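You operate a simulated robot arm through the tools that you are given. There is no shell and no other tool.

The job below is to be done with a simulated robot arm. You get a single attempt, and the scene is never put back.

Task
Shut the boom microscope down and park its arm.
Fine: white box dial to 0, then its switch off; raise the head before the arm swings; lock it when parked.

It is judged by the outcome, as a careful person would: the job done as asked, and still so three seconds after it is handed in. It fails if anything else is knocked over, pushed out of place, dropped, spilled or broken.

Robot
A 7-joint arm with a three-finger gripper, fixed in place. Base frame: the origin is on the floor under the middle of its stand, x ahead of it, y to its left, z up; the work surface is at about z = 0.76. Readings come in m, rad, newtons and seconds.
It reaches about 1.342 m from its shoulder. Its first joint turns from -2.897 to 2.897 rad. Payload 2.69 kg.
The TCP is the grasp point between the finger pads, 0.03 m short of the fingertips. In the tool frame z runs along the fingers and y along their closing line. The gripper opens to 0.128 m; its body begins 0.117 m behind the TCP.
Orientation is told as [roll, pitch, yaw] about the base's x, y, z axes, in that order, counted from this pose: with the fingers straight down and closing along the base's y, the tool's x points along the base's -x, its y along +y and its z along -z.

Tools
- The arm moves only by the tool move_arm. Its argument "deltas" is a list of rows, each an object (a shift or turn left out is 0, a gripper value left out holds the last) with "claw": the gripper command, from -1 (fully open) to 1 (shut), values between in proportion; "linear": the shift along the base's x, y, z in cm, a list of three; "rot": the turn, a rotation vector about the base's x, y, z in rad, a list of three. In form: [{"claw": claw, "linear": [tx, ty, tz], "rot": [ax, ay, az]}, ...]. A call has 1 to 20 rows; each row shifts and turns the commanded pose from where the row before left it. Rows are played at 5 a second. More than 0.05 m and 0.15 rad between two rows, or a gripper value outside its range, and nothing of the call is played. A pose out of reach is approached as far as the arm can. The call stops where the force on the tool passes 70 N (or 10 N more than at its start, if that is more) or the arm is blocked; 0.2 s more then pass. Each finger travels about 0.127 m/s and halts on what it meets, pressing with about 22 N; the grip force reading is that of the motor and also rises with nothing between the fingers. The clock runs only during rows and for 0.2 s after the last one: add rows that do not move to give the fingers time. It gives the time, the measured TCP pose, the force on the tool (base axes), the opening and the grip force at its end, in the units of the frame above (readings bear some noise), with the torque about the TCP (base axes, N m) and any sound that the robot's microphone picked up.
- Cameras (640 x 400 px; columns grow to the right, rows downward): "scene" is fixed at [0.0474, -0.6614, 1.4934]; the picture's right is [0.70, -0.71, 0.00], its down [-0.32, -0.32, -0.89] and it looks along [0.64, 0.62, -0.45] (base axes); focal length 310 px, centre (320, 200). "wrist" rides on the gripper at [0.058, 0.054, -0.131] in the tool frame; the picture's right is [-0.68, 0.74, 0.00], its down [-0.62, -0.57, -0.55] and it looks along [-0.40, -0.37, 0.84] (tool axes); focal length 234 px, centre (320, 200). There is no depth. A picture from a camera that has moved, and an enlarged one, comes with that camera's place and axes in the base frame and with its lens. The place of the scene camera against the robot may be out by one fixed shift of up to 0.018 m in any direction.
- snapshot(camera): a new picture of that camera. No time passes.
- slide_trunk(by): moves the trunk up (or, below 0, down) by that many m; the arm rides with it, the base frame stays. It gives what a move gives, with no picture.
- inspect(camera, box): a new picture of the part [left, top, right, bottom] of that camera's present view, enlarged. No time passes.
- hand_in(): hands the job in; it is judged then, once.

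Places have to be worked out from the pictures, the camera data and where the tool is seen. Open the gripper and draw the arm clear of the work before you hand the job in, unless the task says otherwise.

The tools are called after "Emit:" as a command line: name --argument value ..., lists and objects as JSON in quotes. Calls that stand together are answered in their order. move_arm: Moves the arm, as the interface text tells. Its arguments: {"type":"object","properties":{"deltas":{"type":"array"}},"required":["deltas"]} The other tools are called the same way: slide_trunk (by) moves the trunk up or down; snapshot (camera) takes a picture; inspect (camera, box) takes an enlarged picture of a part of a camera's view; hand_in () hands the job in.

At the start:

```text
time: 0.0
tcp_pos: [0.5462, 0.2434, 1.3202]
orientation: [0.001, 0.0, 0.0]
ft_force: [-0.9, 0.2, 0.0]
torque: [0.02, -0.03, -0.01]
finger_gap: 0.1281
finger_force: 0.1
trunk travel left (down, up): [-0.15, 0.2]
```

scene: 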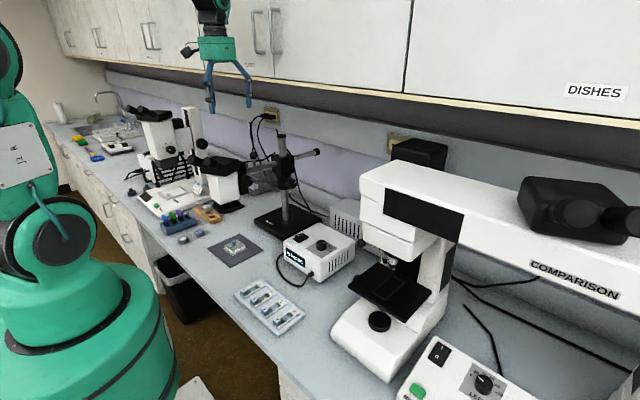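
wrist: 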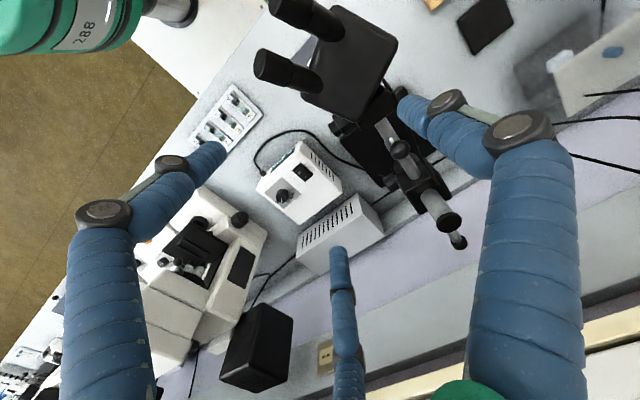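

The scene shows a boom microscope near the centre (head on a boom from a black stand), a white box with a dial and switch next to it, and another white box with switches at lower right. I'll enlarge the relevant regions before moving.

Emit:
inspect --camera "scene" --box '[200, 110, 360, 210]'

Emit:
inspect --camera "scene" --box '[260, 200, 380, 290]'

Emit:
inspect --camera "wrist" --box '[220, 0, 520, 260]'

Emit:
inspect --camera "scene" --box '[380, 300, 640, 400]'

```text
4.00 times, centred on (280, 160) of scene
camera zoom: at [0.0474, -0.6614, 1.4934], right [0.7, -0.71, 0.0], down [-0.32, -0.32, -0.89], along [0.64, 0.62, -0.45], focal length 1241 px, centre (480, 360)
```

zoom: 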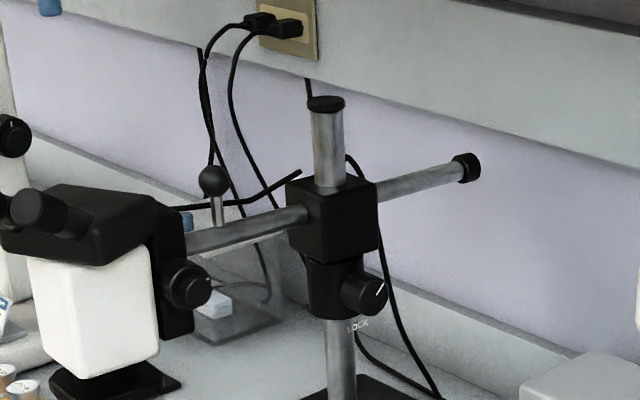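

```text
4.44 times, centred on (320, 245) of scene
camera zoom: at [0.0474, -0.6614, 1.4934], right [0.7, -0.71, 0.0], down [-0.32, -0.32, -0.89], along [0.64, 0.62, -0.45], focal length 1379 px, centre (320, 0)
```

zoom: 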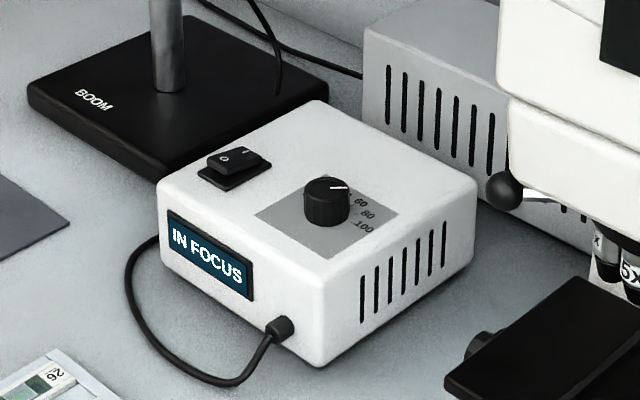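

```text
1.54 times, centred on (370, 130) of wrist
camera zoom: at [0.4884, 0.2975, 1.4513], right [0.68, 0.74, 0.0], down [0.62, -0.57, 0.55], along [0.4, -0.37, -0.84], focal length 360 px, centre (243, 308)
```

zoom: 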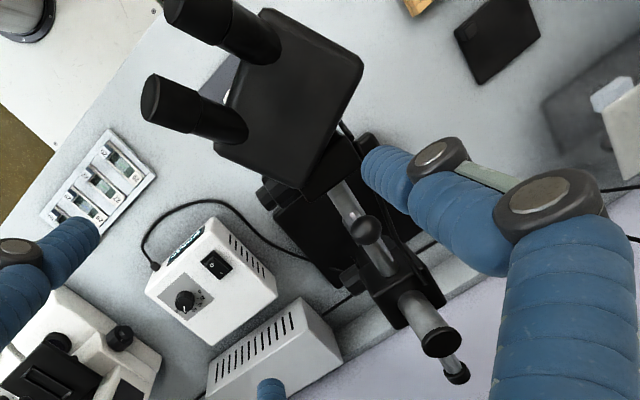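

```text
2.46 times, centred on (510, 350) of scene
camera zoom: at [0.0474, -0.6614, 1.4934], right [0.7, -0.71, 0.0], down [-0.32, -0.32, -0.89], along [0.64, 0.62, -0.45], focal length 764 px, centre (-148, -169)
```

zoom: 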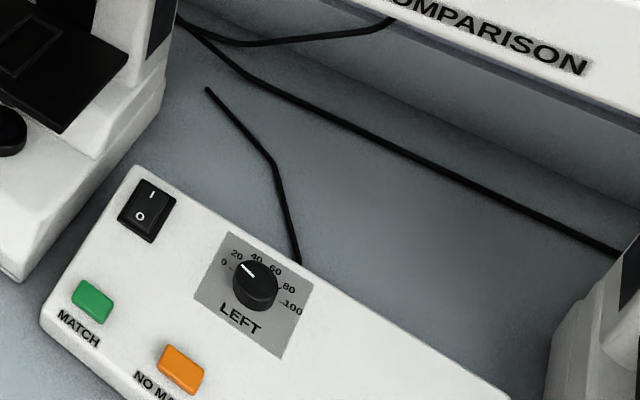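

The control box has a dial (pointer near 40–60) and a rocker switch. The boom stand has a collar with a knob marked "LOCK", a ball handle on the boom and a focus knob on the head. I'll zoom in further for labels and park marks.

Emit:
inspect --camera "scene" --box '[264, 145, 312, 205]'

Emit:
inspect --camera "scene" --box '[195, 145, 260, 215]'

Emit:
inspect --camera "scene" --box '[240, 190, 330, 250]'

Emit:
inspect --camera "scene" --box '[120, 90, 260, 240]'

Emit:
inspect --camera "wrist" --box '[250, 130, 350, 230]'

Emit:
inspect --camera "wrist" --box '[330, 80, 480, 260]'

```text
6.67 times, centred on (288, 175) of scene
camera zoom: at [0.0474, -0.6614, 1.4934], right [0.7, -0.71, 0.0], down [-0.32, -0.32, -0.89], along [0.64, 0.62, -0.45], focal length 2069 px, centre (533, 367)
```

zoom: 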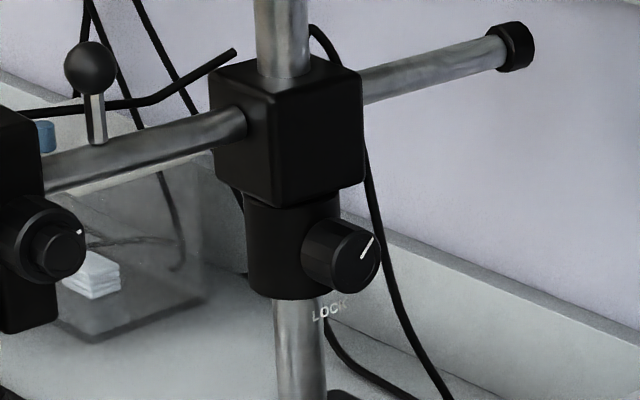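

```text
5.71 times, centred on (228, 180) of scene
camera zoom: at [0.0474, -0.6614, 1.4934], right [0.7, -0.71, 0.0], down [-0.32, -0.32, -0.89], along [0.64, 0.62, -0.45], focal length 1773 px, centre (849, 314)
```

zoom: 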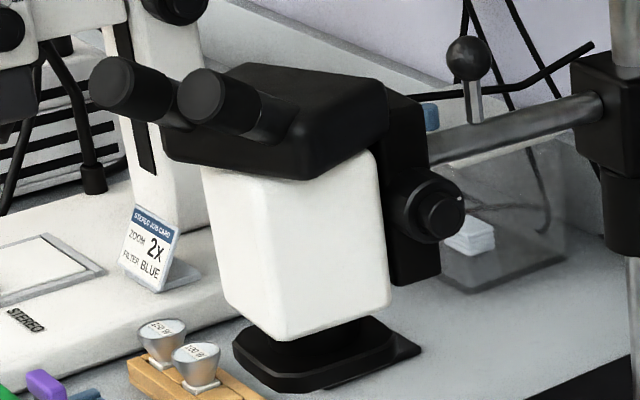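

```text
6.67 times, centred on (285, 220) of scene
camera zoom: at [0.0474, -0.6614, 1.4934], right [0.7, -0.71, 0.0], down [-0.32, -0.32, -0.89], along [0.64, 0.62, -0.45], focal length 2069 px, centre (553, 67)
```

zoom: 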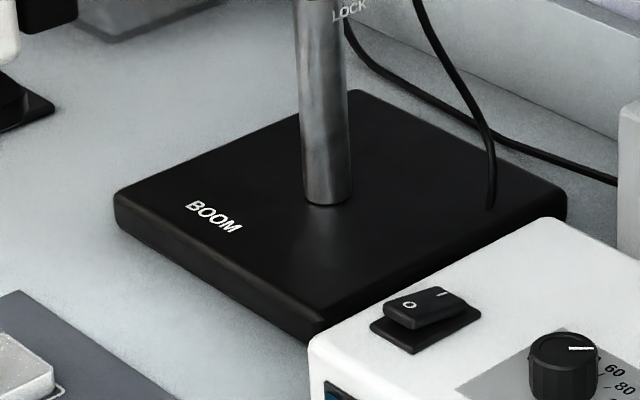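

```text
2.67 times, centred on (190, 165) of scene
camera zoom: at [0.0474, -0.6614, 1.4934], right [0.7, -0.71, 0.0], down [-0.32, -0.32, -0.89], along [0.64, 0.62, -0.45], focal length 827 px, centre (667, 293)
```

zoom: 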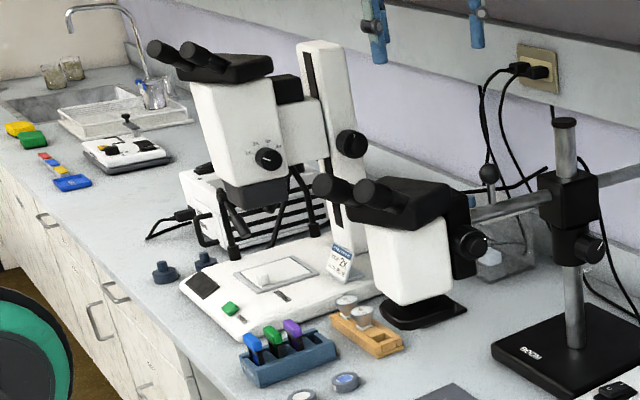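

```text
4.00 times, centred on (300, 180) of wrist
camera zoom: at [0.4884, 0.2975, 1.4513], right [0.68, 0.74, 0.0], down [0.62, -0.57, 0.55], along [0.4, -0.37, -0.84], focal length 937 px, centre (400, 280)
```

zoom: 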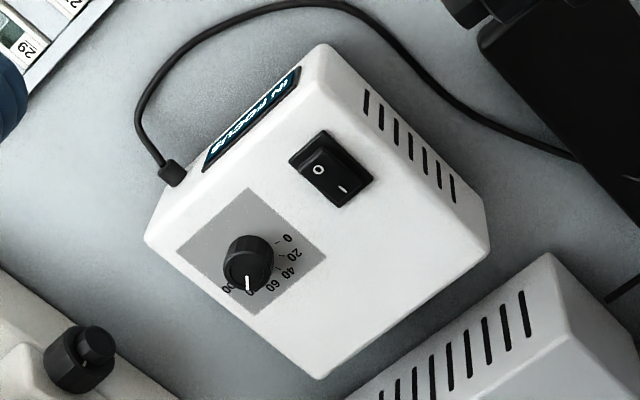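

```text
2.22 times, centred on (405, 170) of wrist
camera zoom: at [0.4884, 0.2975, 1.4513], right [0.68, 0.74, 0.0], down [0.62, -0.57, 0.55], along [0.4, -0.37, -0.84], focal length 520 px, centre (131, 267)
```

zoom: 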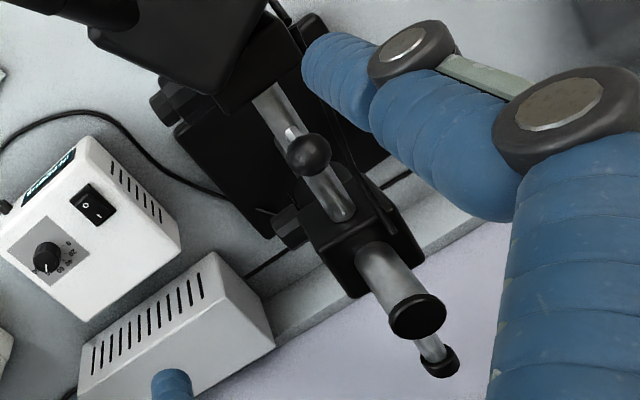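

The box is roughly axis-aligned near (0.68, -0.035) with the dial near 80 and the switch on "I". The LOCK knob's tick doesn't clearly point at LOCK. I'll move the gripper over towards the box, staying high, to get closer wrist views.

Emit:
move_arm --deltas '[{"claw": -1, "linear": [0.5, -4, 0]}, {"linear": [0.5, -4, 0]}, {"linear": [0.5, -4, -1]}, {"linear": [0.5, -4, -2]}, {"linear": [0.5, -4, -3]}, {"linear": [0.5, -4, -3]}, {"linear": [0.5, -2, -3]}, {"linear": [0, 0, 0]}]'

Emit:
snapshot --camera "wrist"

Emit:
snapshot --camera "scene"

```text
refused: row 5 steps farther than a row can; nothing moved
```

```text
taken
camera wrist: at [0.4884, 0.2975, 1.4513], right [0.68, 0.74, 0.0], down [0.62, -0.57, 0.55], along [0.4, -0.37, -0.84], focal length 234 px, centre (320, 200)
```

wrist: 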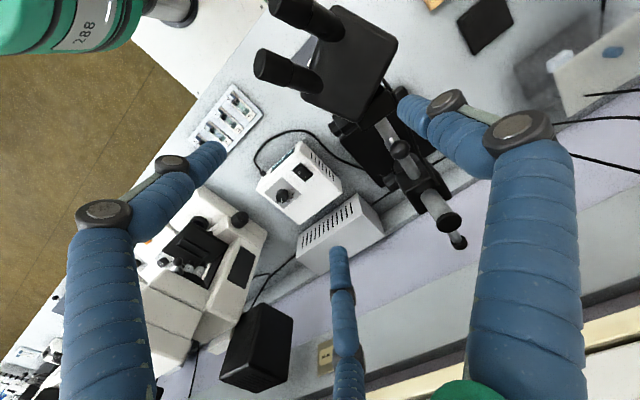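

```text
taken
```

scene: 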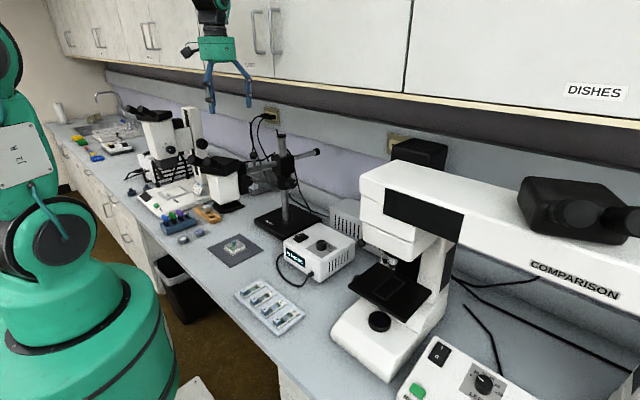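

The call was refused because one row was over 5 cm, so nothing moved. I'll repeat it with shorter steps.

Emit:
move_arm --deltas '[{"claw": -1, "linear": [0.5, -4, 0]}, {"linear": [0.5, -4, 0]}, {"linear": [0.5, -4, -1]}, {"linear": [0.5, -4, -2]}, {"linear": [0.5, -4, -2]}, {"linear": [0.5, -4, -2]}, {"linear": [0.5, -2, -3]}, {"linear": [0, 0, -3]}, {"linear": [0, 0, 0]}]'

Emit:
snapshot --camera "wrist"

Emit:
snapshot --camera "scene"

```text
time: 2.0
tcp_pos: [0.5809, -0.0122, 1.19]
orientation: [0.0, -0.002, 0.001]
ft_force: [0.6, -0.5, -0.9]
torque: [-0.04, 0.02, 0.04]
finger_gap: 0.1279
finger_force: 0.1
trunk travel left (down, up): [-0.15, 0.2]
```

```text
taken
camera wrist: at [0.5215, 0.0409, 1.3202], right [0.68, 0.74, 0.0], down [0.62, -0.57, 0.55], along [0.4, -0.37, -0.84], focal length 234 px, centre (320, 200)
```

wrist: 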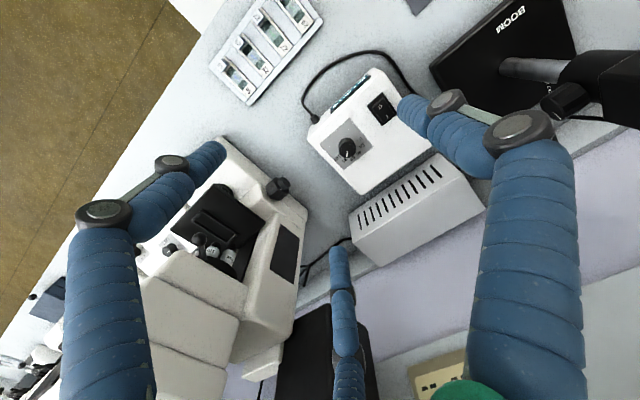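

```text
taken
```

scene: 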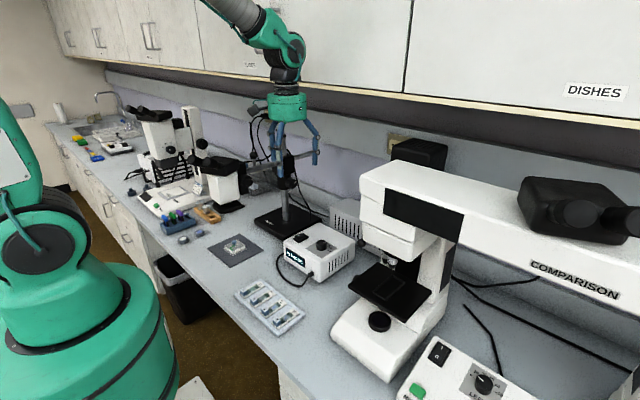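

Good. The wrist camera is now nearer the box, so I'll enlarge the dial, switch, stand base and collar from here.

Emit:
inspect --camera "wrist" --box '[300, 60, 440, 200]'

Emit:
inspect --camera "wrist" --box '[320, 115, 370, 165]'

Emit:
inspect --camera "wrist" --box '[430, 0, 640, 130]'

Emit:
inspect --camera "scene" --box '[210, 60, 350, 200]'

```text
2.86 times, centred on (370, 130) of wrist
camera zoom: at [0.5215, 0.0409, 1.3202], right [0.68, 0.74, 0.0], down [0.62, -0.57, 0.55], along [0.4, -0.37, -0.84], focal length 669 px, centre (177, 400)
```

zoom: 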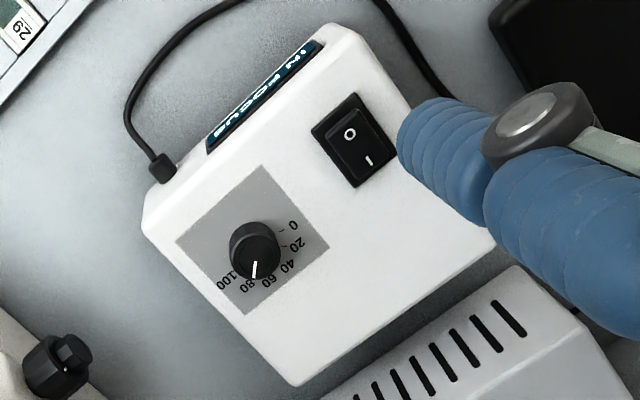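

```text
8.00 times, centred on (345, 140) of wrist
camera zoom: at [0.5215, 0.0409, 1.3202], right [0.68, 0.74, 0.0], down [0.62, -0.57, 0.55], along [0.4, -0.37, -0.84], focal length 1873 px, centre (120, 680)
```

zoom: 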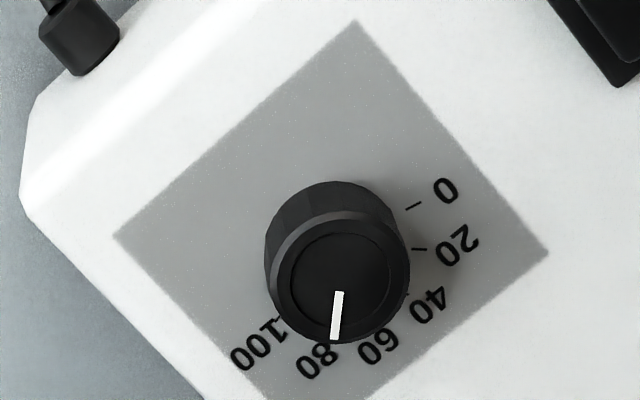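

```text
3.05 times, centred on (535, 65) of wrist
camera zoom: at [0.5215, 0.0409, 1.3202], right [0.68, 0.74, 0.0], down [0.62, -0.57, 0.55], along [0.4, -0.37, -0.84], focal length 714 px, centre (-335, 611)
```

zoom: 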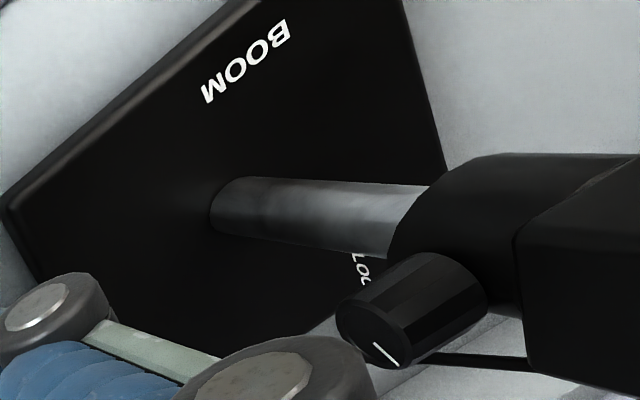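

```text
2.86 times, centred on (280, 130) of scene
camera zoom: at [0.0474, -0.6614, 1.4934], right [0.7, -0.71, 0.0], down [-0.32, -0.32, -0.89], along [0.64, 0.62, -0.45], focal length 886 px, centre (434, 400)
```

zoom: 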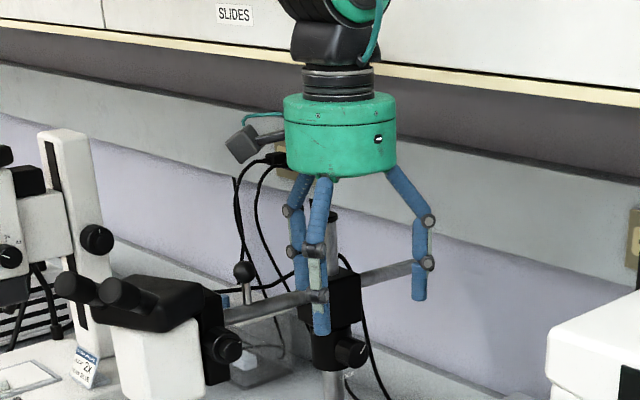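

The dial panel centre triangulates to about (0.685, -0.036, 0.842), with the knob about 36 mm wide and its top near z = 0.873. The labels are 30° apart, 0 at +75° and 100 at -75° about base z, and the pointer is at about -47° (80), so it needs +120° counter-clockwise. I'll go above the knob with yaw turned -60° to leave room for that turn.

Emit:
move_arm --deltas '[{"claw": -1, "linear": [1.3, -0.3, -1], "rot": [0, 0, -0.13]}, {"linear": [1.3, -0.3, -2], "rot": [0, 0, -0.13]}, {"linear": [1.3, -0.3, -2.5], "rot": [0, 0, -0.13]}, {"linear": [1.3, -0.3, -2.5], "rot": [0, 0, -0.13]}, {"linear": [1.3, -0.3, -2.5], "rot": [0, 0, -0.13]}, {"linear": [1.3, -0.3, -2.5], "rot": [0, 0, -0.13]}, {"linear": [1.3, -0.3, -2.5], "rot": [0, 0, -0.13]}, {"linear": [1.3, -0.3, -2.5], "rot": [0, 0, -0.14]}, {}]'

Emit:
snapshot --camera "wrist"

Emit:
inspect --camera "scene" --box '[240, 120, 400, 290]'

```text
time: 4.0
tcp_pos: [0.6867, -0.0401, 1.0102]
orientation: [0.001, 0.0, -1.052]
ft_force: [0.7, -0.2, -0.8]
torque: [0.01, 0.03, -0.02]
finger_gap: 0.1282
finger_force: 0.1
trunk travel left (down, up): [-0.15, 0.2]
```

```text
taken
camera wrist: at [0.7048, 0.0368, 1.141], right [0.97, -0.22, 0.0], down [-0.19, -0.82, 0.55], along [-0.12, -0.53, -0.84], focal length 234 px, centre (320, 200)
```

wrist: 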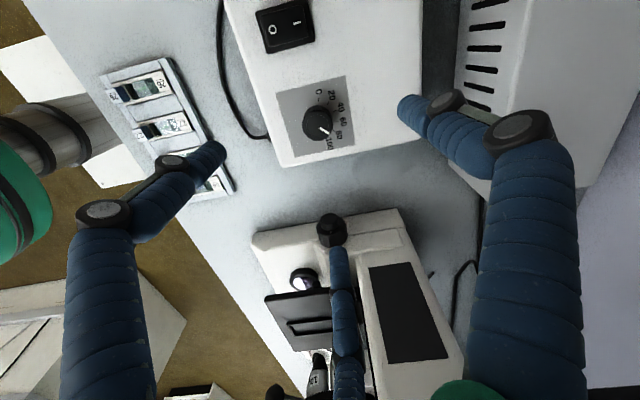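

```text
2.35 times, centred on (320, 205) of scene
camera zoom: at [0.0474, -0.6614, 1.4934], right [0.7, -0.71, 0.0], down [-0.32, -0.32, -0.89], along [0.64, 0.62, -0.45], focal length 730 px, centre (320, 188)
```

zoom: 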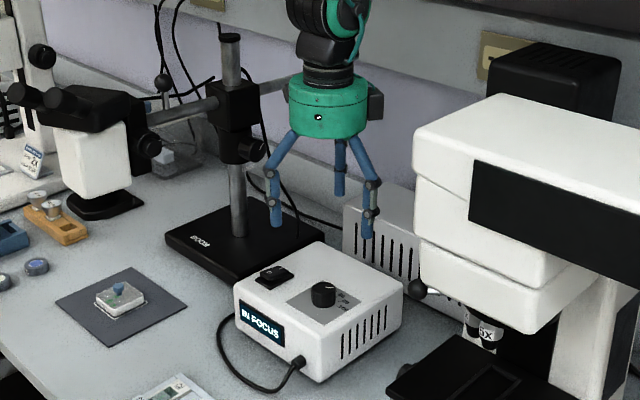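

The gripper is above the knob at z = 1.01. I'll zoom the wrist view on the dial to refine the knob's centre before descending.

Emit:
inspect --camera "wrist" --box '[250, 50, 400, 180]'

```text
3.08 times, centred on (325, 115) of wrist
camera zoom: at [0.7048, 0.0368, 1.141], right [0.97, -0.22, 0.0], down [-0.19, -0.82, 0.55], along [-0.12, -0.53, -0.84], focal length 720 px, centre (305, 462)
```

zoom: 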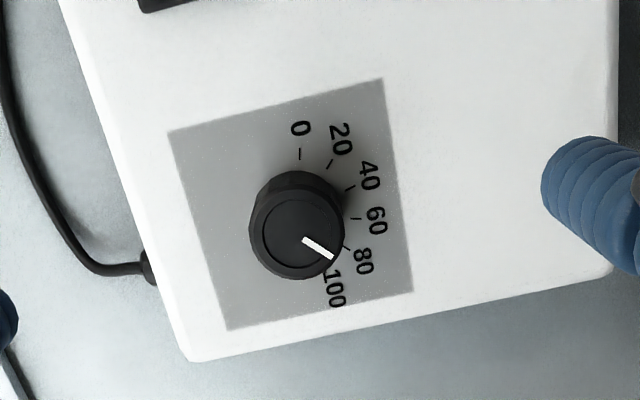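

The knob centre refines to about (0.6848, -0.0355), top near z = 0.866 and diameter about 35 mm. Before descending I'll partly close the fingers in the air to see how the tips travel.

Emit:
move_arm --deltas '[{"claw": 0.3, "linear": [-0.19, 0.46, 0]}, {}, {}, {}, {}]'

Emit:
snapshot --camera "wrist"

Emit:
inspect --camera "scene" --box '[260, 140, 380, 260]'

```text
time: 5.2
tcp_pos: [0.6841, -0.0361, 1.0105]
orientation: [0.0, 0.0, -1.05]
ft_force: [0.2, -0.5, 0.0]
torque: [0.01, 0.0, 0.01]
finger_gap: 0.0449
finger_force: 0.2
trunk travel left (down, up): [-0.15, 0.2]
```

```text
taken
camera wrist: at [0.702, 0.0415, 1.1413], right [0.98, -0.22, 0.0], down [-0.18, -0.82, 0.55], along [-0.12, -0.54, -0.84], focal length 234 px, centre (320, 200)
```

wrist: 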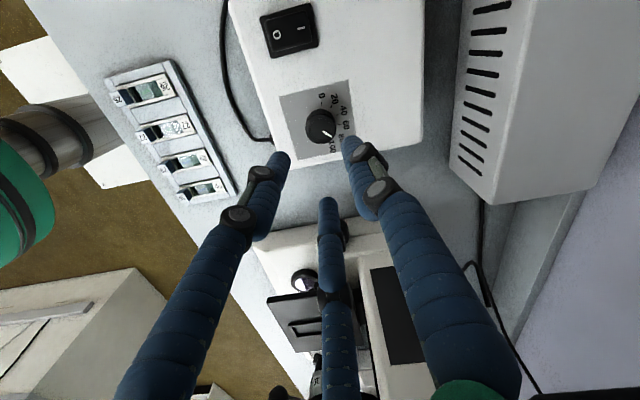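

```text
3.33 times, centred on (320, 200) of scene
camera zoom: at [0.0474, -0.6614, 1.4934], right [0.7, -0.71, 0.0], down [-0.32, -0.32, -0.89], along [0.64, 0.62, -0.45], focal length 1034 px, centre (320, 200)
```

zoom: 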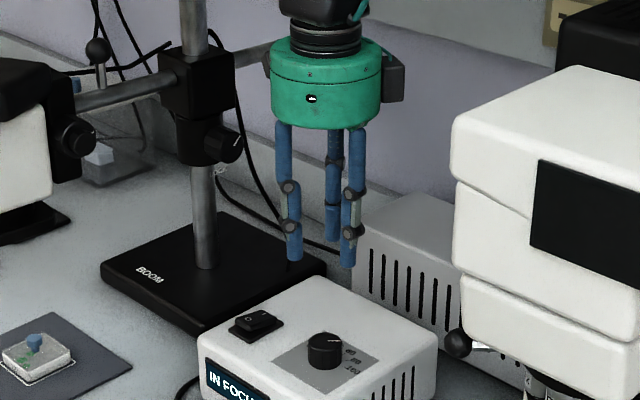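

The fingers close symmetrically around the TCP axis, as hoped. I'll open slightly and descend so the tips stop at about z = 0.851, around the knob.

Emit:
move_arm --deltas '[{"claw": -0.2, "linear": [0.05, 0.05, -1]}, {"linear": [0, 0, -3]}, {"linear": [0, 0, -3]}, {"linear": [0, 0, -3]}, {"linear": [0, 0, -2]}, {"linear": [0, 0, -1]}, {}]'

Emit:
snapshot --camera "wrist"

Emit:
inspect --camera "scene" --box '[270, 190, 370, 280]'

```text
time: 6.8
tcp_pos: [0.6836, -0.0336, 0.881]
orientation: [0.0, 0.001, -1.052]
ft_force: [0.1, -0.2, -0.2]
torque: [0.01, -0.03, 0.03]
finger_gap: 0.0767
finger_force: 0.0
trunk travel left (down, up): [-0.15, 0.2]
```

```text
taken
camera wrist: at [0.7017, 0.0433, 1.0121], right [0.98, -0.22, 0.0], down [-0.18, -0.82, 0.55], along [-0.12, -0.54, -0.84], focal length 234 px, centre (320, 200)
```

wrist: 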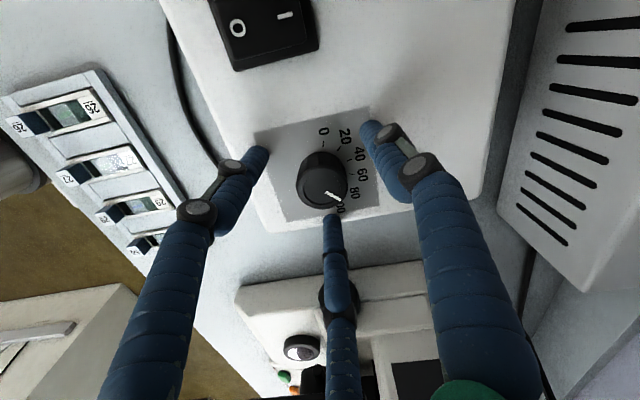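

```text
4.44 times, centred on (320, 235) of scene
camera zoom: at [0.0474, -0.6614, 1.4934], right [0.7, -0.71, 0.0], down [-0.32, -0.32, -0.89], along [0.64, 0.62, -0.45], focal length 1379 px, centre (320, 44)
```

zoom: 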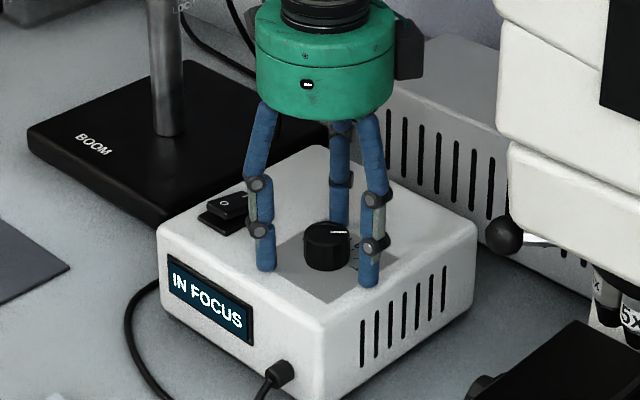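

The knob is centred between the fingertips. I'll nudge 2 mm in -y and close gently on the knob, then check the readings before turning.

Emit:
move_arm --deltas '[{"claw": -0.2, "linear": [0.1, -0.2, -0.2]}, {"claw": 0.2}, {"claw": 0.45}, {"claw": 0.6}, {}, {}]'

Emit:
inspect --camera "wrist" --box '[240, 90, 400, 230]'

```text
time: 8.2
tcp_pos: [0.6838, -0.035, 0.8824]
orientation: [0.006, -0.002, -1.05]
ft_force: [-22.1, 14.1, 51.6]
torque: [0.72, 1.66, -0.13]
finger_gap: 0.0422
finger_force: 12.5
trunk travel left (down, up): [-0.15, 0.2]
```

```text
2.86 times, centred on (320, 160) of wrist
camera zoom: at [0.7004, 0.0412, 1.0128], right [0.98, -0.22, 0.0], down [-0.19, -0.81, 0.55], along [-0.12, -0.54, -0.84], focal length 669 px, centre (320, 314)
```

zoom: 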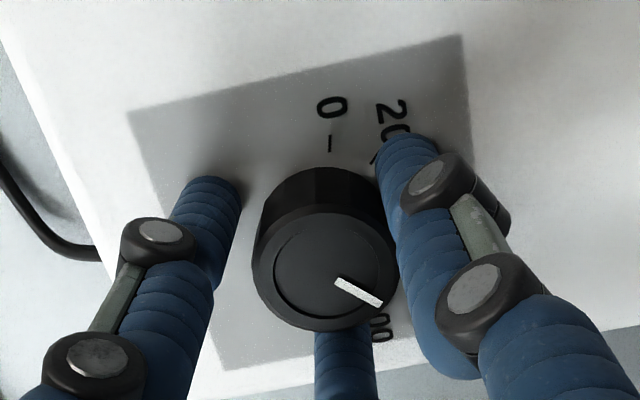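

Force on the tool rose to about 52 N upward, so the tips reach lower as they close and are pressing on the panel. I'll ease the fingers open and lift about 9 mm before re-closing.

Emit:
move_arm --deltas '[{"claw": 0.3, "linear": [0, 0, 0.3]}, {"claw": 0.1, "linear": [0, 0, 0.4]}, {"linear": [0, 0, 0.3]}, {}]'

Emit:
inspect --camera "wrist" --box '[200, 0, 440, 230]'

Emit:
inspect --camera "scene" --box '[270, 190, 370, 280]'

```text
time: 9.2
tcp_pos: [0.6844, -0.0369, 0.8879]
orientation: [0.001, 0.0, -1.05]
ft_force: [0.0, -0.9, -0.3]
torque: [-0.01, 0.02, 0.01]
finger_gap: 0.0575
finger_force: 0.0
trunk travel left (down, up): [-0.15, 0.2]
```

```text
1.74 times, centred on (320, 115) of wrist
camera zoom: at [0.702, 0.0404, 1.0193], right [0.98, -0.22, 0.0], down [-0.18, -0.82, 0.55], along [-0.12, -0.54, -0.84], focal length 407 px, centre (320, 348)
```

zoom: 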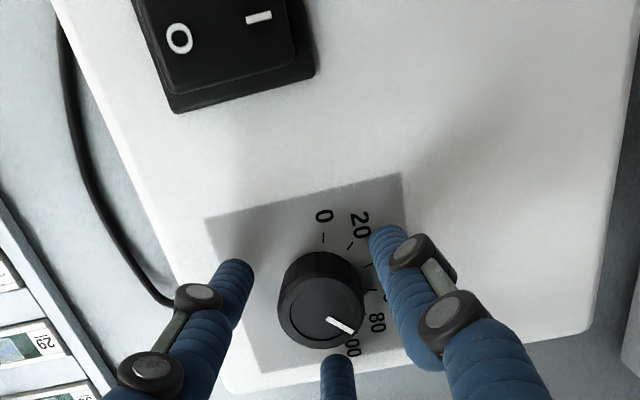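

```text
4.44 times, centred on (320, 235) of scene
camera zoom: at [0.0474, -0.6614, 1.4934], right [0.7, -0.71, 0.0], down [-0.32, -0.32, -0.89], along [0.64, 0.62, -0.45], focal length 1379 px, centre (320, 44)
```

zoom: 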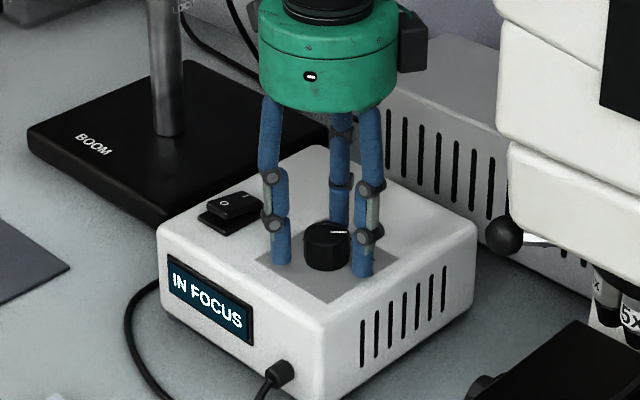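

Contact is released (force near 0) and the box hasn't moved. With the tips a little higher I'll close again and check the force.

Emit:
move_arm --deltas '[{"claw": 0.2}, {"claw": 0.35}, {"claw": 0.45}, {"claw": 0.5}, {}, {}]'

Emit:
inspect --camera "wrist" --box '[240, 90, 400, 230]'

```text
time: 10.6
tcp_pos: [0.6851, -0.0352, 0.8891]
orientation: [0.0, 0.0, -1.052]
ft_force: [6.4, 25.4, -1.6]
torque: [1.07, -0.2, 0.0]
finger_gap: 0.0348
finger_force: 45.3
trunk travel left (down, up): [-0.15, 0.2]
```

```text
2.86 times, centred on (320, 160) of wrist
camera zoom: at [0.7026, 0.0418, 1.0196], right [0.98, -0.22, 0.0], down [-0.18, -0.82, 0.55], along [-0.12, -0.54, -0.84], focal length 669 px, centre (320, 314)
```

zoom: 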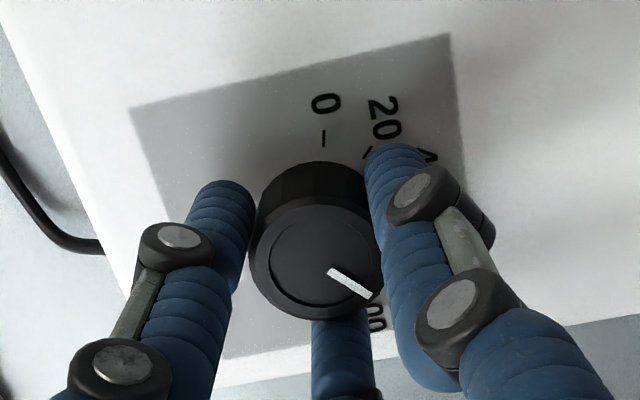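

The knob is gripped (gap 35 mm, no vertical load), with a small sideways force. I'll shift 1.5 mm in +y to relieve it and turn the first ~0.42 rad counter-clockwise as a test.

Emit:
move_arm --deltas '[{"linear": [0.03, 0.15, 0]}, {"rot": [0, 0, 0.14]}, {"rot": [0, 0, 0.14]}, {"rot": [0, 0, 0.14]}, {}]'

Emit:
inspect --camera "wrist" --box '[240, 90, 400, 230]'

Emit:
inspect --camera "scene" --box '[270, 190, 370, 280]'

```text
time: 11.8
tcp_pos: [0.6845, -0.0352, 0.8896]
orientation: [0.0, 0.0, -0.63]
ft_force: [-5.8, 2.1, 5.1]
torque: [-0.04, 0.3, -0.01]
finger_gap: 0.0348
finger_force: 44.8
trunk travel left (down, up): [-0.15, 0.2]
```

```text
2.86 times, centred on (320, 160) of wrist
camera zoom: at [0.6696, 0.0422, 1.0196], right [0.98, 0.2, 0.0], down [0.17, -0.82, 0.55], along [0.11, -0.54, -0.84], focal length 669 px, centre (320, 314)
```

zoom: 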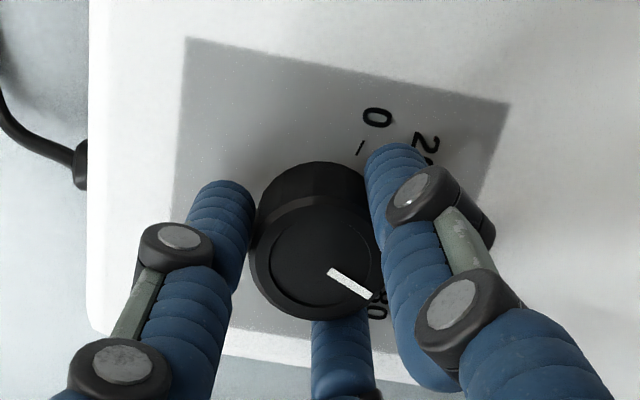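

```text
4.44 times, centred on (320, 235) of scene
camera zoom: at [0.0474, -0.6614, 1.4934], right [0.7, -0.71, 0.0], down [-0.32, -0.32, -0.89], along [0.64, 0.62, -0.45], focal length 1379 px, centre (320, 44)
```

zoom: 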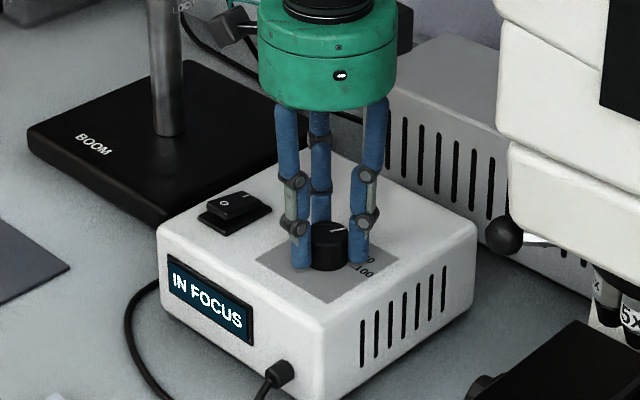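

The knob turns with the gripper and the box stays put. I'll continue 1.4 rad and then check the pointer against the 0 mark.

Emit:
move_arm --deltas '[{"rot": [0, 0, 0.14]}, {"rot": [0, 0, 0.14]}, {"rot": [0, 0, 0.14]}, {"rot": [0, 0, 0.14]}, {"rot": [0, 0, 0.14]}, {"rot": [0, 0, 0.14]}, {"rot": [0, 0, 0.14]}, {"rot": [0, 0, 0.14]}, {"rot": [0, 0, 0.14]}, {"rot": [0, 0, 0.14]}, {}]'

Emit:
inspect --camera "wrist" --box '[240, 90, 400, 230]'

Emit:
inspect --camera "scene" --box '[270, 190, 370, 280]'

```text
time: 14.2
tcp_pos: [0.6847, -0.0349, 0.8887]
orientation: [0.0, 0.0, 0.771]
ft_force: [-13.7, -6.4, 13.9]
torque: [-0.15, 0.35, 0.0]
finger_gap: 0.0349
finger_force: 45.7
trunk travel left (down, up): [-0.15, 0.2]
```

```text
2.86 times, centred on (320, 160) of wrist
camera zoom: at [0.606, -0.0377, 1.0195], right [-0.03, 1.0, 0.0], down [0.84, 0.02, 0.55], along [0.55, 0.02, -0.84], focal length 669 px, centre (320, 314)
```

zoom: 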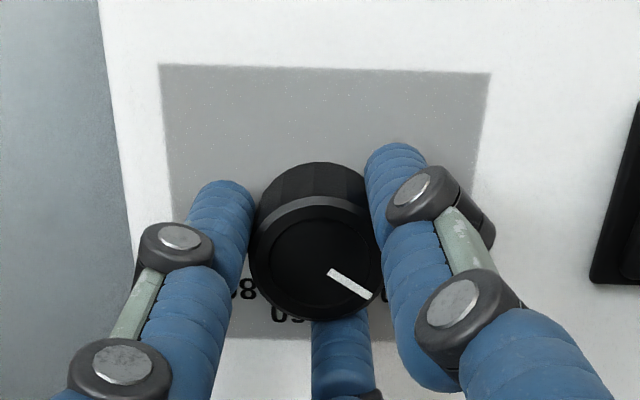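

```text
4.44 times, centred on (320, 235) of scene
camera zoom: at [0.0474, -0.6614, 1.4934], right [0.7, -0.71, 0.0], down [-0.32, -0.32, -0.89], along [0.64, 0.62, -0.45], focal length 1379 px, centre (320, 44)
```

zoom: 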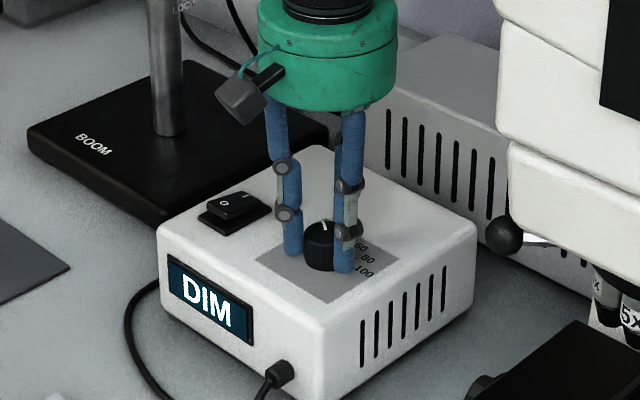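

The display changed to "DIM" and the pointer (yaw + 13.3°) is at about 57°, so about 0.3 rad remains to the 0 mark. I'll turn that in small steps.

Emit:
move_arm --deltas '[{"rot": [0, 0, 0.1]}, {"rot": [0, 0, 0.1]}, {"rot": [0, 0, 0.1]}, {}]'

Emit:
snapshot --camera "wrist"

Emit:
inspect --camera "scene" --box '[270, 190, 370, 280]'

```text
time: 15.2
tcp_pos: [0.685, -0.0348, 0.8893]
orientation: [-0.002, 0.001, 1.072]
ft_force: [-7.2, -4.6, 8.9]
torque: [-0.21, 0.15, 0.0]
finger_gap: 0.0351
finger_force: 45.2
trunk travel left (down, up): [-0.15, 0.2]
```

```text
taken
camera wrist: at [0.61, -0.0609, 1.0194], right [-0.32, 0.95, 0.0], down [0.79, 0.27, 0.55], along [0.52, 0.18, -0.84], focal length 234 px, centre (320, 200)
```

wrist: 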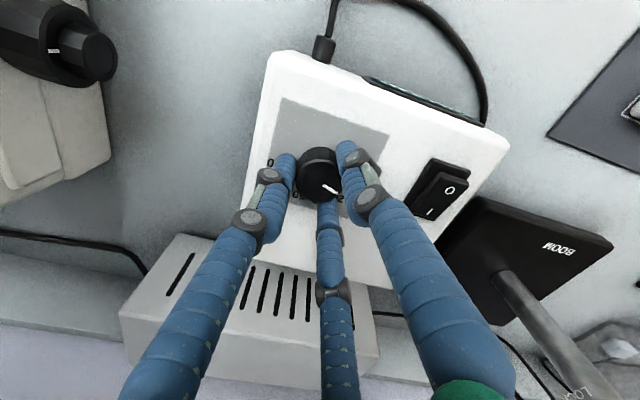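

```text
4.44 times, centred on (320, 235) of scene
camera zoom: at [0.0474, -0.6614, 1.4934], right [0.7, -0.71, 0.0], down [-0.32, -0.32, -0.89], along [0.64, 0.62, -0.45], focal length 1379 px, centre (320, 44)
```

zoom: 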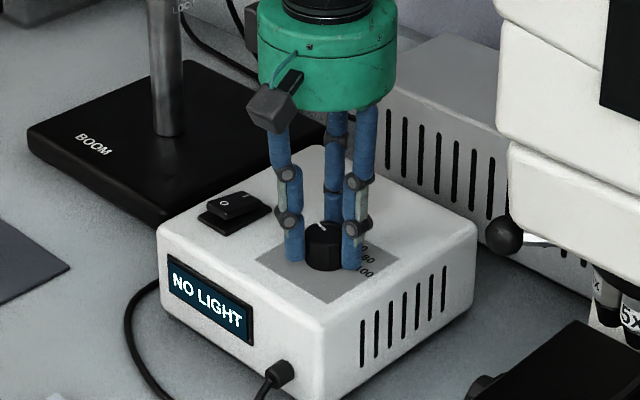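

The display now reads "NO LIGHT", so the dial is at or near 0. I'll release, lift a bit and check the pointer against the 0 mark.

Emit:
move_arm --deltas '[{"claw": 0.2}, {"claw": -0.2}, {}, {"linear": [0, 0, 2]}, {"linear": [0, 0, 3]}, {"linear": [0, 0, 3]}, {}]'

Emit:
inspect --camera "wrist" --box '[260, 80, 380, 200]'

Emit:
inspect --camera "scene" --box '[270, 190, 370, 280]'

```text
time: 16.8
tcp_pos: [0.6862, -0.0342, 0.9702]
orientation: [0.001, 0.002, 1.071]
ft_force: [-0.4, 0.1, 0.4]
torque: [-0.01, -0.06, -0.03]
finger_gap: 0.0766
finger_force: 0.0
trunk travel left (down, up): [-0.15, 0.2]
```

```text
3.33 times, centred on (320, 140) of wrist
camera zoom: at [0.6101, -0.0593, 1.1012], right [-0.32, 0.95, 0.0], down [0.79, 0.27, 0.55], along [0.52, 0.18, -0.84], focal length 781 px, centre (320, 400)
```

zoom: 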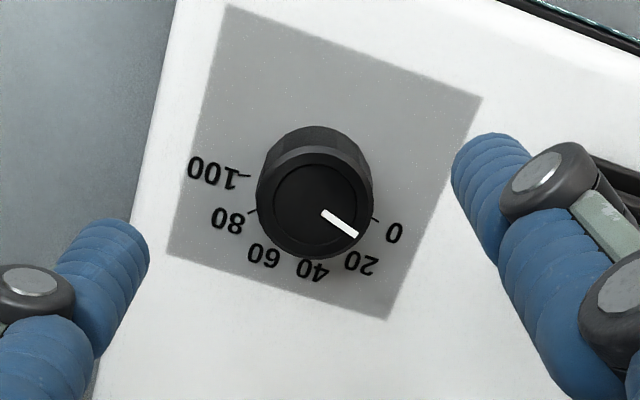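

```text
4.44 times, centred on (320, 235) of scene
camera zoom: at [0.0474, -0.6614, 1.4934], right [0.7, -0.71, 0.0], down [-0.32, -0.32, -0.89], along [0.64, 0.62, -0.45], focal length 1379 px, centre (320, 44)
```

zoom: 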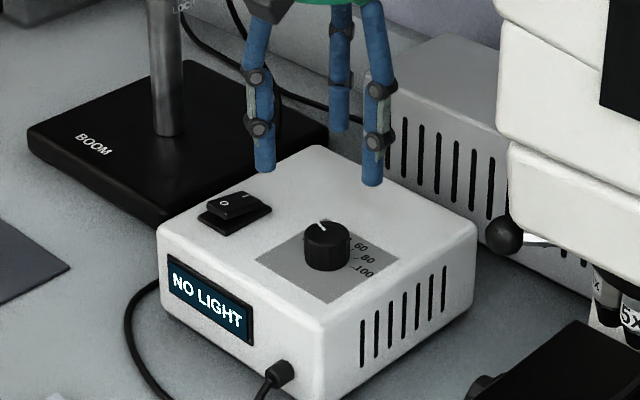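

The pointer measures about 74.4° against the 0 mark at 74.3°, so the dial is exactly on 0. Next is the switch: the "O" end is near (0.66, 0.062) and stands proud. I'll move above it with the fingers closed and look at the cluster of tips.

Emit:
move_arm --deltas '[{"claw": 0.2, "linear": [-0.7, 1.6, 1], "rot": [0, 0, -0.11]}, {"claw": 0.6, "linear": [-0.7, 1.6, 0], "rot": [0, 0, -0.11]}, {"claw": 1, "linear": [-0.7, 1.6, 0], "rot": [0, 0, -0.11]}, {"linear": [-0.7, 1.6, 0], "rot": [0, 0, -0.11]}, {"linear": [-0.7, 1.6, 0], "rot": [0, 0, -0.11]}, {"linear": [-0.6, 1.6, 0]}, {}, {}]'

Emit:
snapshot --camera "wrist"

Emit:
inspect --camera "scene" --box '[250, 170, 350, 270]'

```text
time: 18.6
tcp_pos: [0.6444, 0.0599, 0.9771]
orientation: [0.002, -0.001, 0.519]
ft_force: [-1.7, 1.4, -0.2]
torque: [0.02, 0.0, 0.02]
finger_gap: 0.0023
finger_force: 22.5
trunk travel left (down, up): [-0.15, 0.2]
```

```text
taken
camera wrist: at [0.5667, 0.0782, 1.108], right [0.22, 0.98, 0.0], down [0.82, -0.19, 0.55], along [0.53, -0.12, -0.84], focal length 234 px, centre (320, 200)
```

wrist: 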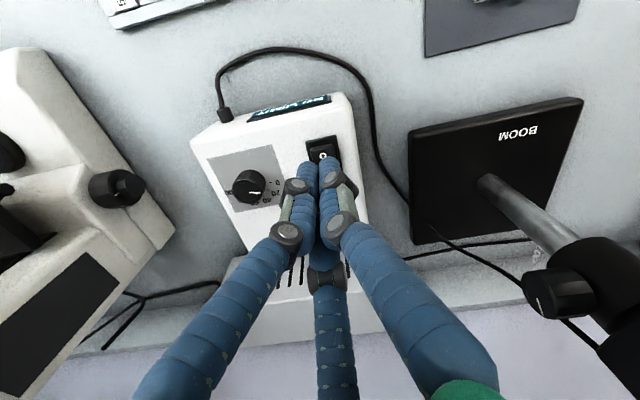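

```text
4.00 times, centred on (300, 220) of scene
camera zoom: at [0.0474, -0.6614, 1.4934], right [0.7, -0.71, 0.0], down [-0.32, -0.32, -0.89], along [0.64, 0.62, -0.45], focal length 1241 px, centre (400, 120)
```

zoom: 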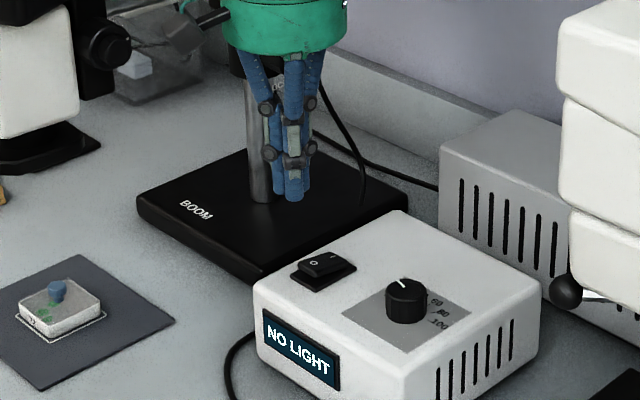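

The closed fingers form a compact cluster of about 3 cm. I'll zoom on the rocker from here to place its "O" end precisely.

Emit:
inspect --camera "wrist" --box '[270, 110, 370, 200]'

Emit:
inspect --camera "scene" --box '[260, 200, 320, 250]'

```text
4.44 times, centred on (320, 155) of wrist
camera zoom: at [0.5667, 0.0782, 1.108], right [0.22, 0.98, 0.0], down [0.82, -0.19, 0.55], along [0.53, -0.12, -0.84], focal length 1041 px, centre (320, 400)
```

zoom: 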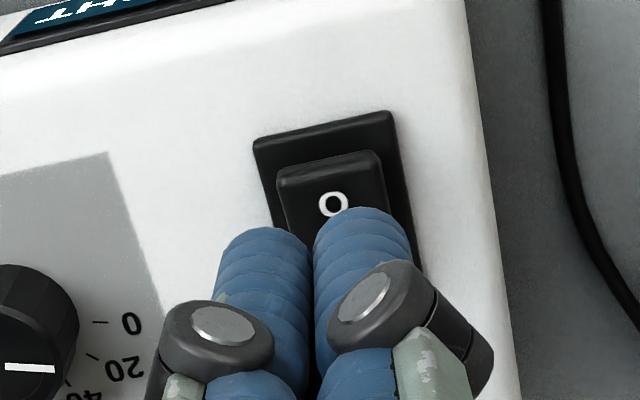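

```text
8.00 times, centred on (290, 225) of scene
camera zoom: at [0.0474, -0.6614, 1.4934], right [0.7, -0.71, 0.0], down [-0.32, -0.32, -0.89], along [0.64, 0.62, -0.45], focal length 2482 px, centre (560, 0)
```

zoom: 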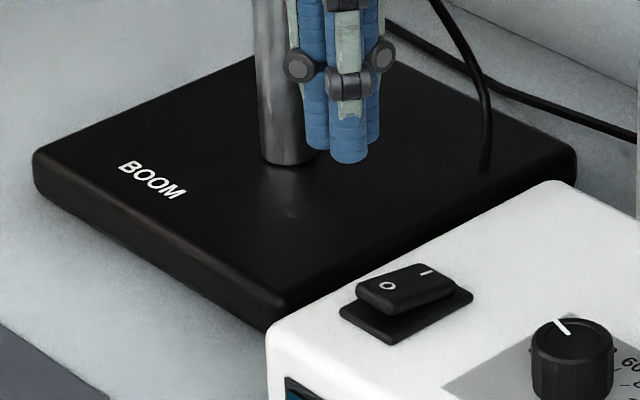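

The rocker's "O" half spans about x = 0.654–0.677 at y ≈ 0.060. I'll centre the finger cluster on it at x = 0.657 and lower to just above it.

Emit:
move_arm --deltas '[{"claw": 1, "linear": [1.2, 0, -1]}, {"linear": [0, 0, -2]}, {"linear": [0, 0, -2]}, {"linear": [0, 0, -1.5]}, {}]'

Emit:
inspect --camera "wrist" --box '[240, 90, 400, 220]'

Emit:
inspect --camera "scene" --box '[260, 200, 320, 250]'

```text
time: 19.8
tcp_pos: [0.6551, 0.0623, 0.9133]
orientation: [0.0, -0.001, 0.52]
ft_force: [-0.1, 0.0, 0.4]
torque: [-0.01, 0.03, 0.01]
finger_gap: 0.002
finger_force: 21.9
trunk travel left (down, up): [-0.15, 0.2]
```

```text
3.08 times, centred on (320, 155) of wrist
camera zoom: at [0.5783, 0.0802, 1.0438], right [0.22, 0.98, 0.0], down [0.82, -0.19, 0.55], along [0.54, -0.12, -0.84], focal length 720 px, centre (320, 338)
```

zoom: 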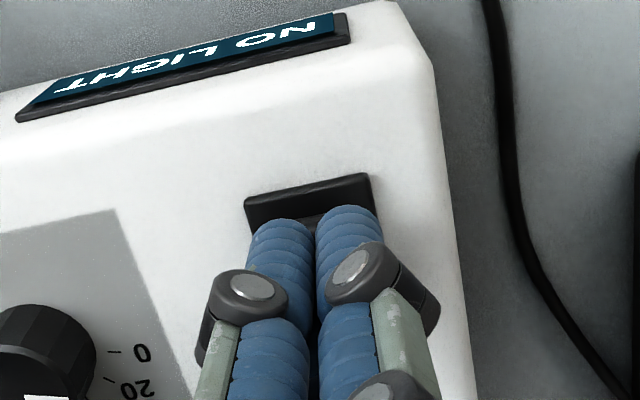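

```text
8.00 times, centred on (290, 225) of scene
camera zoom: at [0.0474, -0.6614, 1.4934], right [0.7, -0.71, 0.0], down [-0.32, -0.32, -0.89], along [0.64, 0.62, -0.45], focal length 2482 px, centre (560, 0)
```

zoom: 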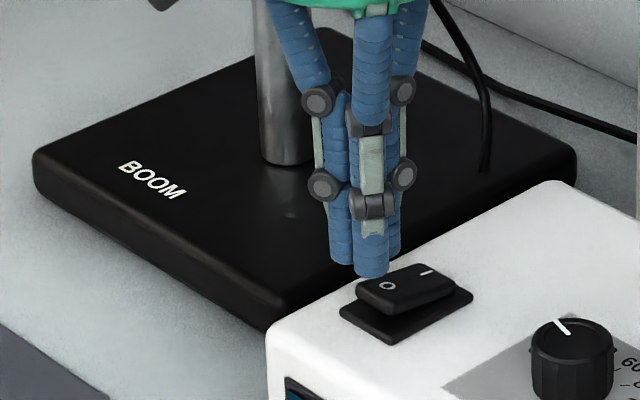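

The tips are just above the "O" half. I'll shift slightly (+3 mm x, -2 mm y) and press down in small steps.

Emit:
move_arm --deltas '[{"claw": 1, "linear": [0.3, -0.2, -0.5]}, {"linear": [0, 0, -0.5]}, {"linear": [0, 0, -0.4]}, {"linear": [0, 0, -0.3]}, {"linear": [0, 0, -0.3]}, {}]'

Emit:
inspect --camera "scene" --box '[260, 200, 340, 280]'

```text
time: 21.2
tcp_pos: [0.6603, 0.0588, 0.8935]
orientation: [-0.001, 0.0, 0.521]
ft_force: [-1.5, -0.5, 5.8]
torque: [-0.01, -0.05, 0.03]
finger_gap: 0.006
finger_force: 31.7
trunk travel left (down, up): [-0.15, 0.2]
```

```text
5.00 times, centred on (300, 240) of scene
camera zoom: at [0.0474, -0.6614, 1.4934], right [0.7, -0.71, 0.0], down [-0.32, -0.32, -0.89], along [0.64, 0.62, -0.45], focal length 1552 px, centre (420, 0)
```

zoom: 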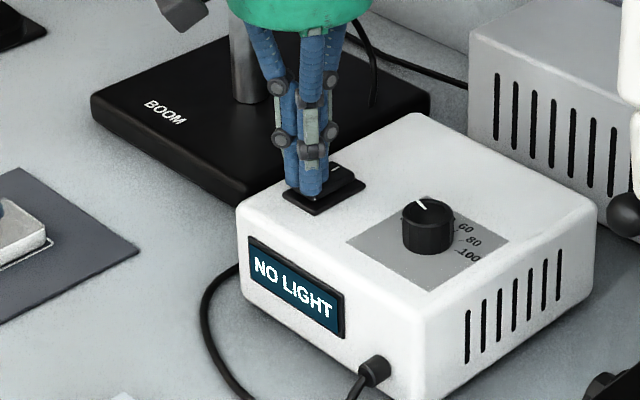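

Contact is light (about 6 N) and the tips are resting on the "O" side. I'll press further in small steps.

Emit:
move_arm --deltas '[{"claw": 1, "linear": [0, 0, -0.3]}, {"linear": [0, 0, -0.3]}, {"linear": [0, 0, -0.3]}, {}]'

Emit:
inspect --camera "scene" --box '[260, 200, 340, 280]'

```text
time: 21.9
tcp_pos: [0.6634, 0.0597, 0.8935]
orientation: [-0.005, -0.011, 0.522]
ft_force: [-1.3, -2.3, 24.0]
torque: [-0.01, -0.25, 0.02]
finger_gap: 0.0059
finger_force: 31.9
trunk travel left (down, up): [-0.15, 0.2]
stopped in row 3: the force on the tool passed its limit at 77 N (the readings are from after the stop); the commanded pose is now the measured one
```

```text
5.00 times, centred on (300, 240) of scene
camera zoom: at [0.0474, -0.6614, 1.4934], right [0.7, -0.71, 0.0], down [-0.32, -0.32, -0.89], along [0.64, 0.62, -0.45], focal length 1552 px, centre (420, 0)
```

zoom: 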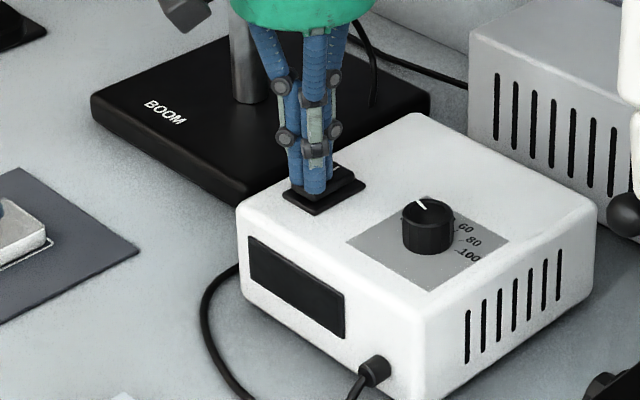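

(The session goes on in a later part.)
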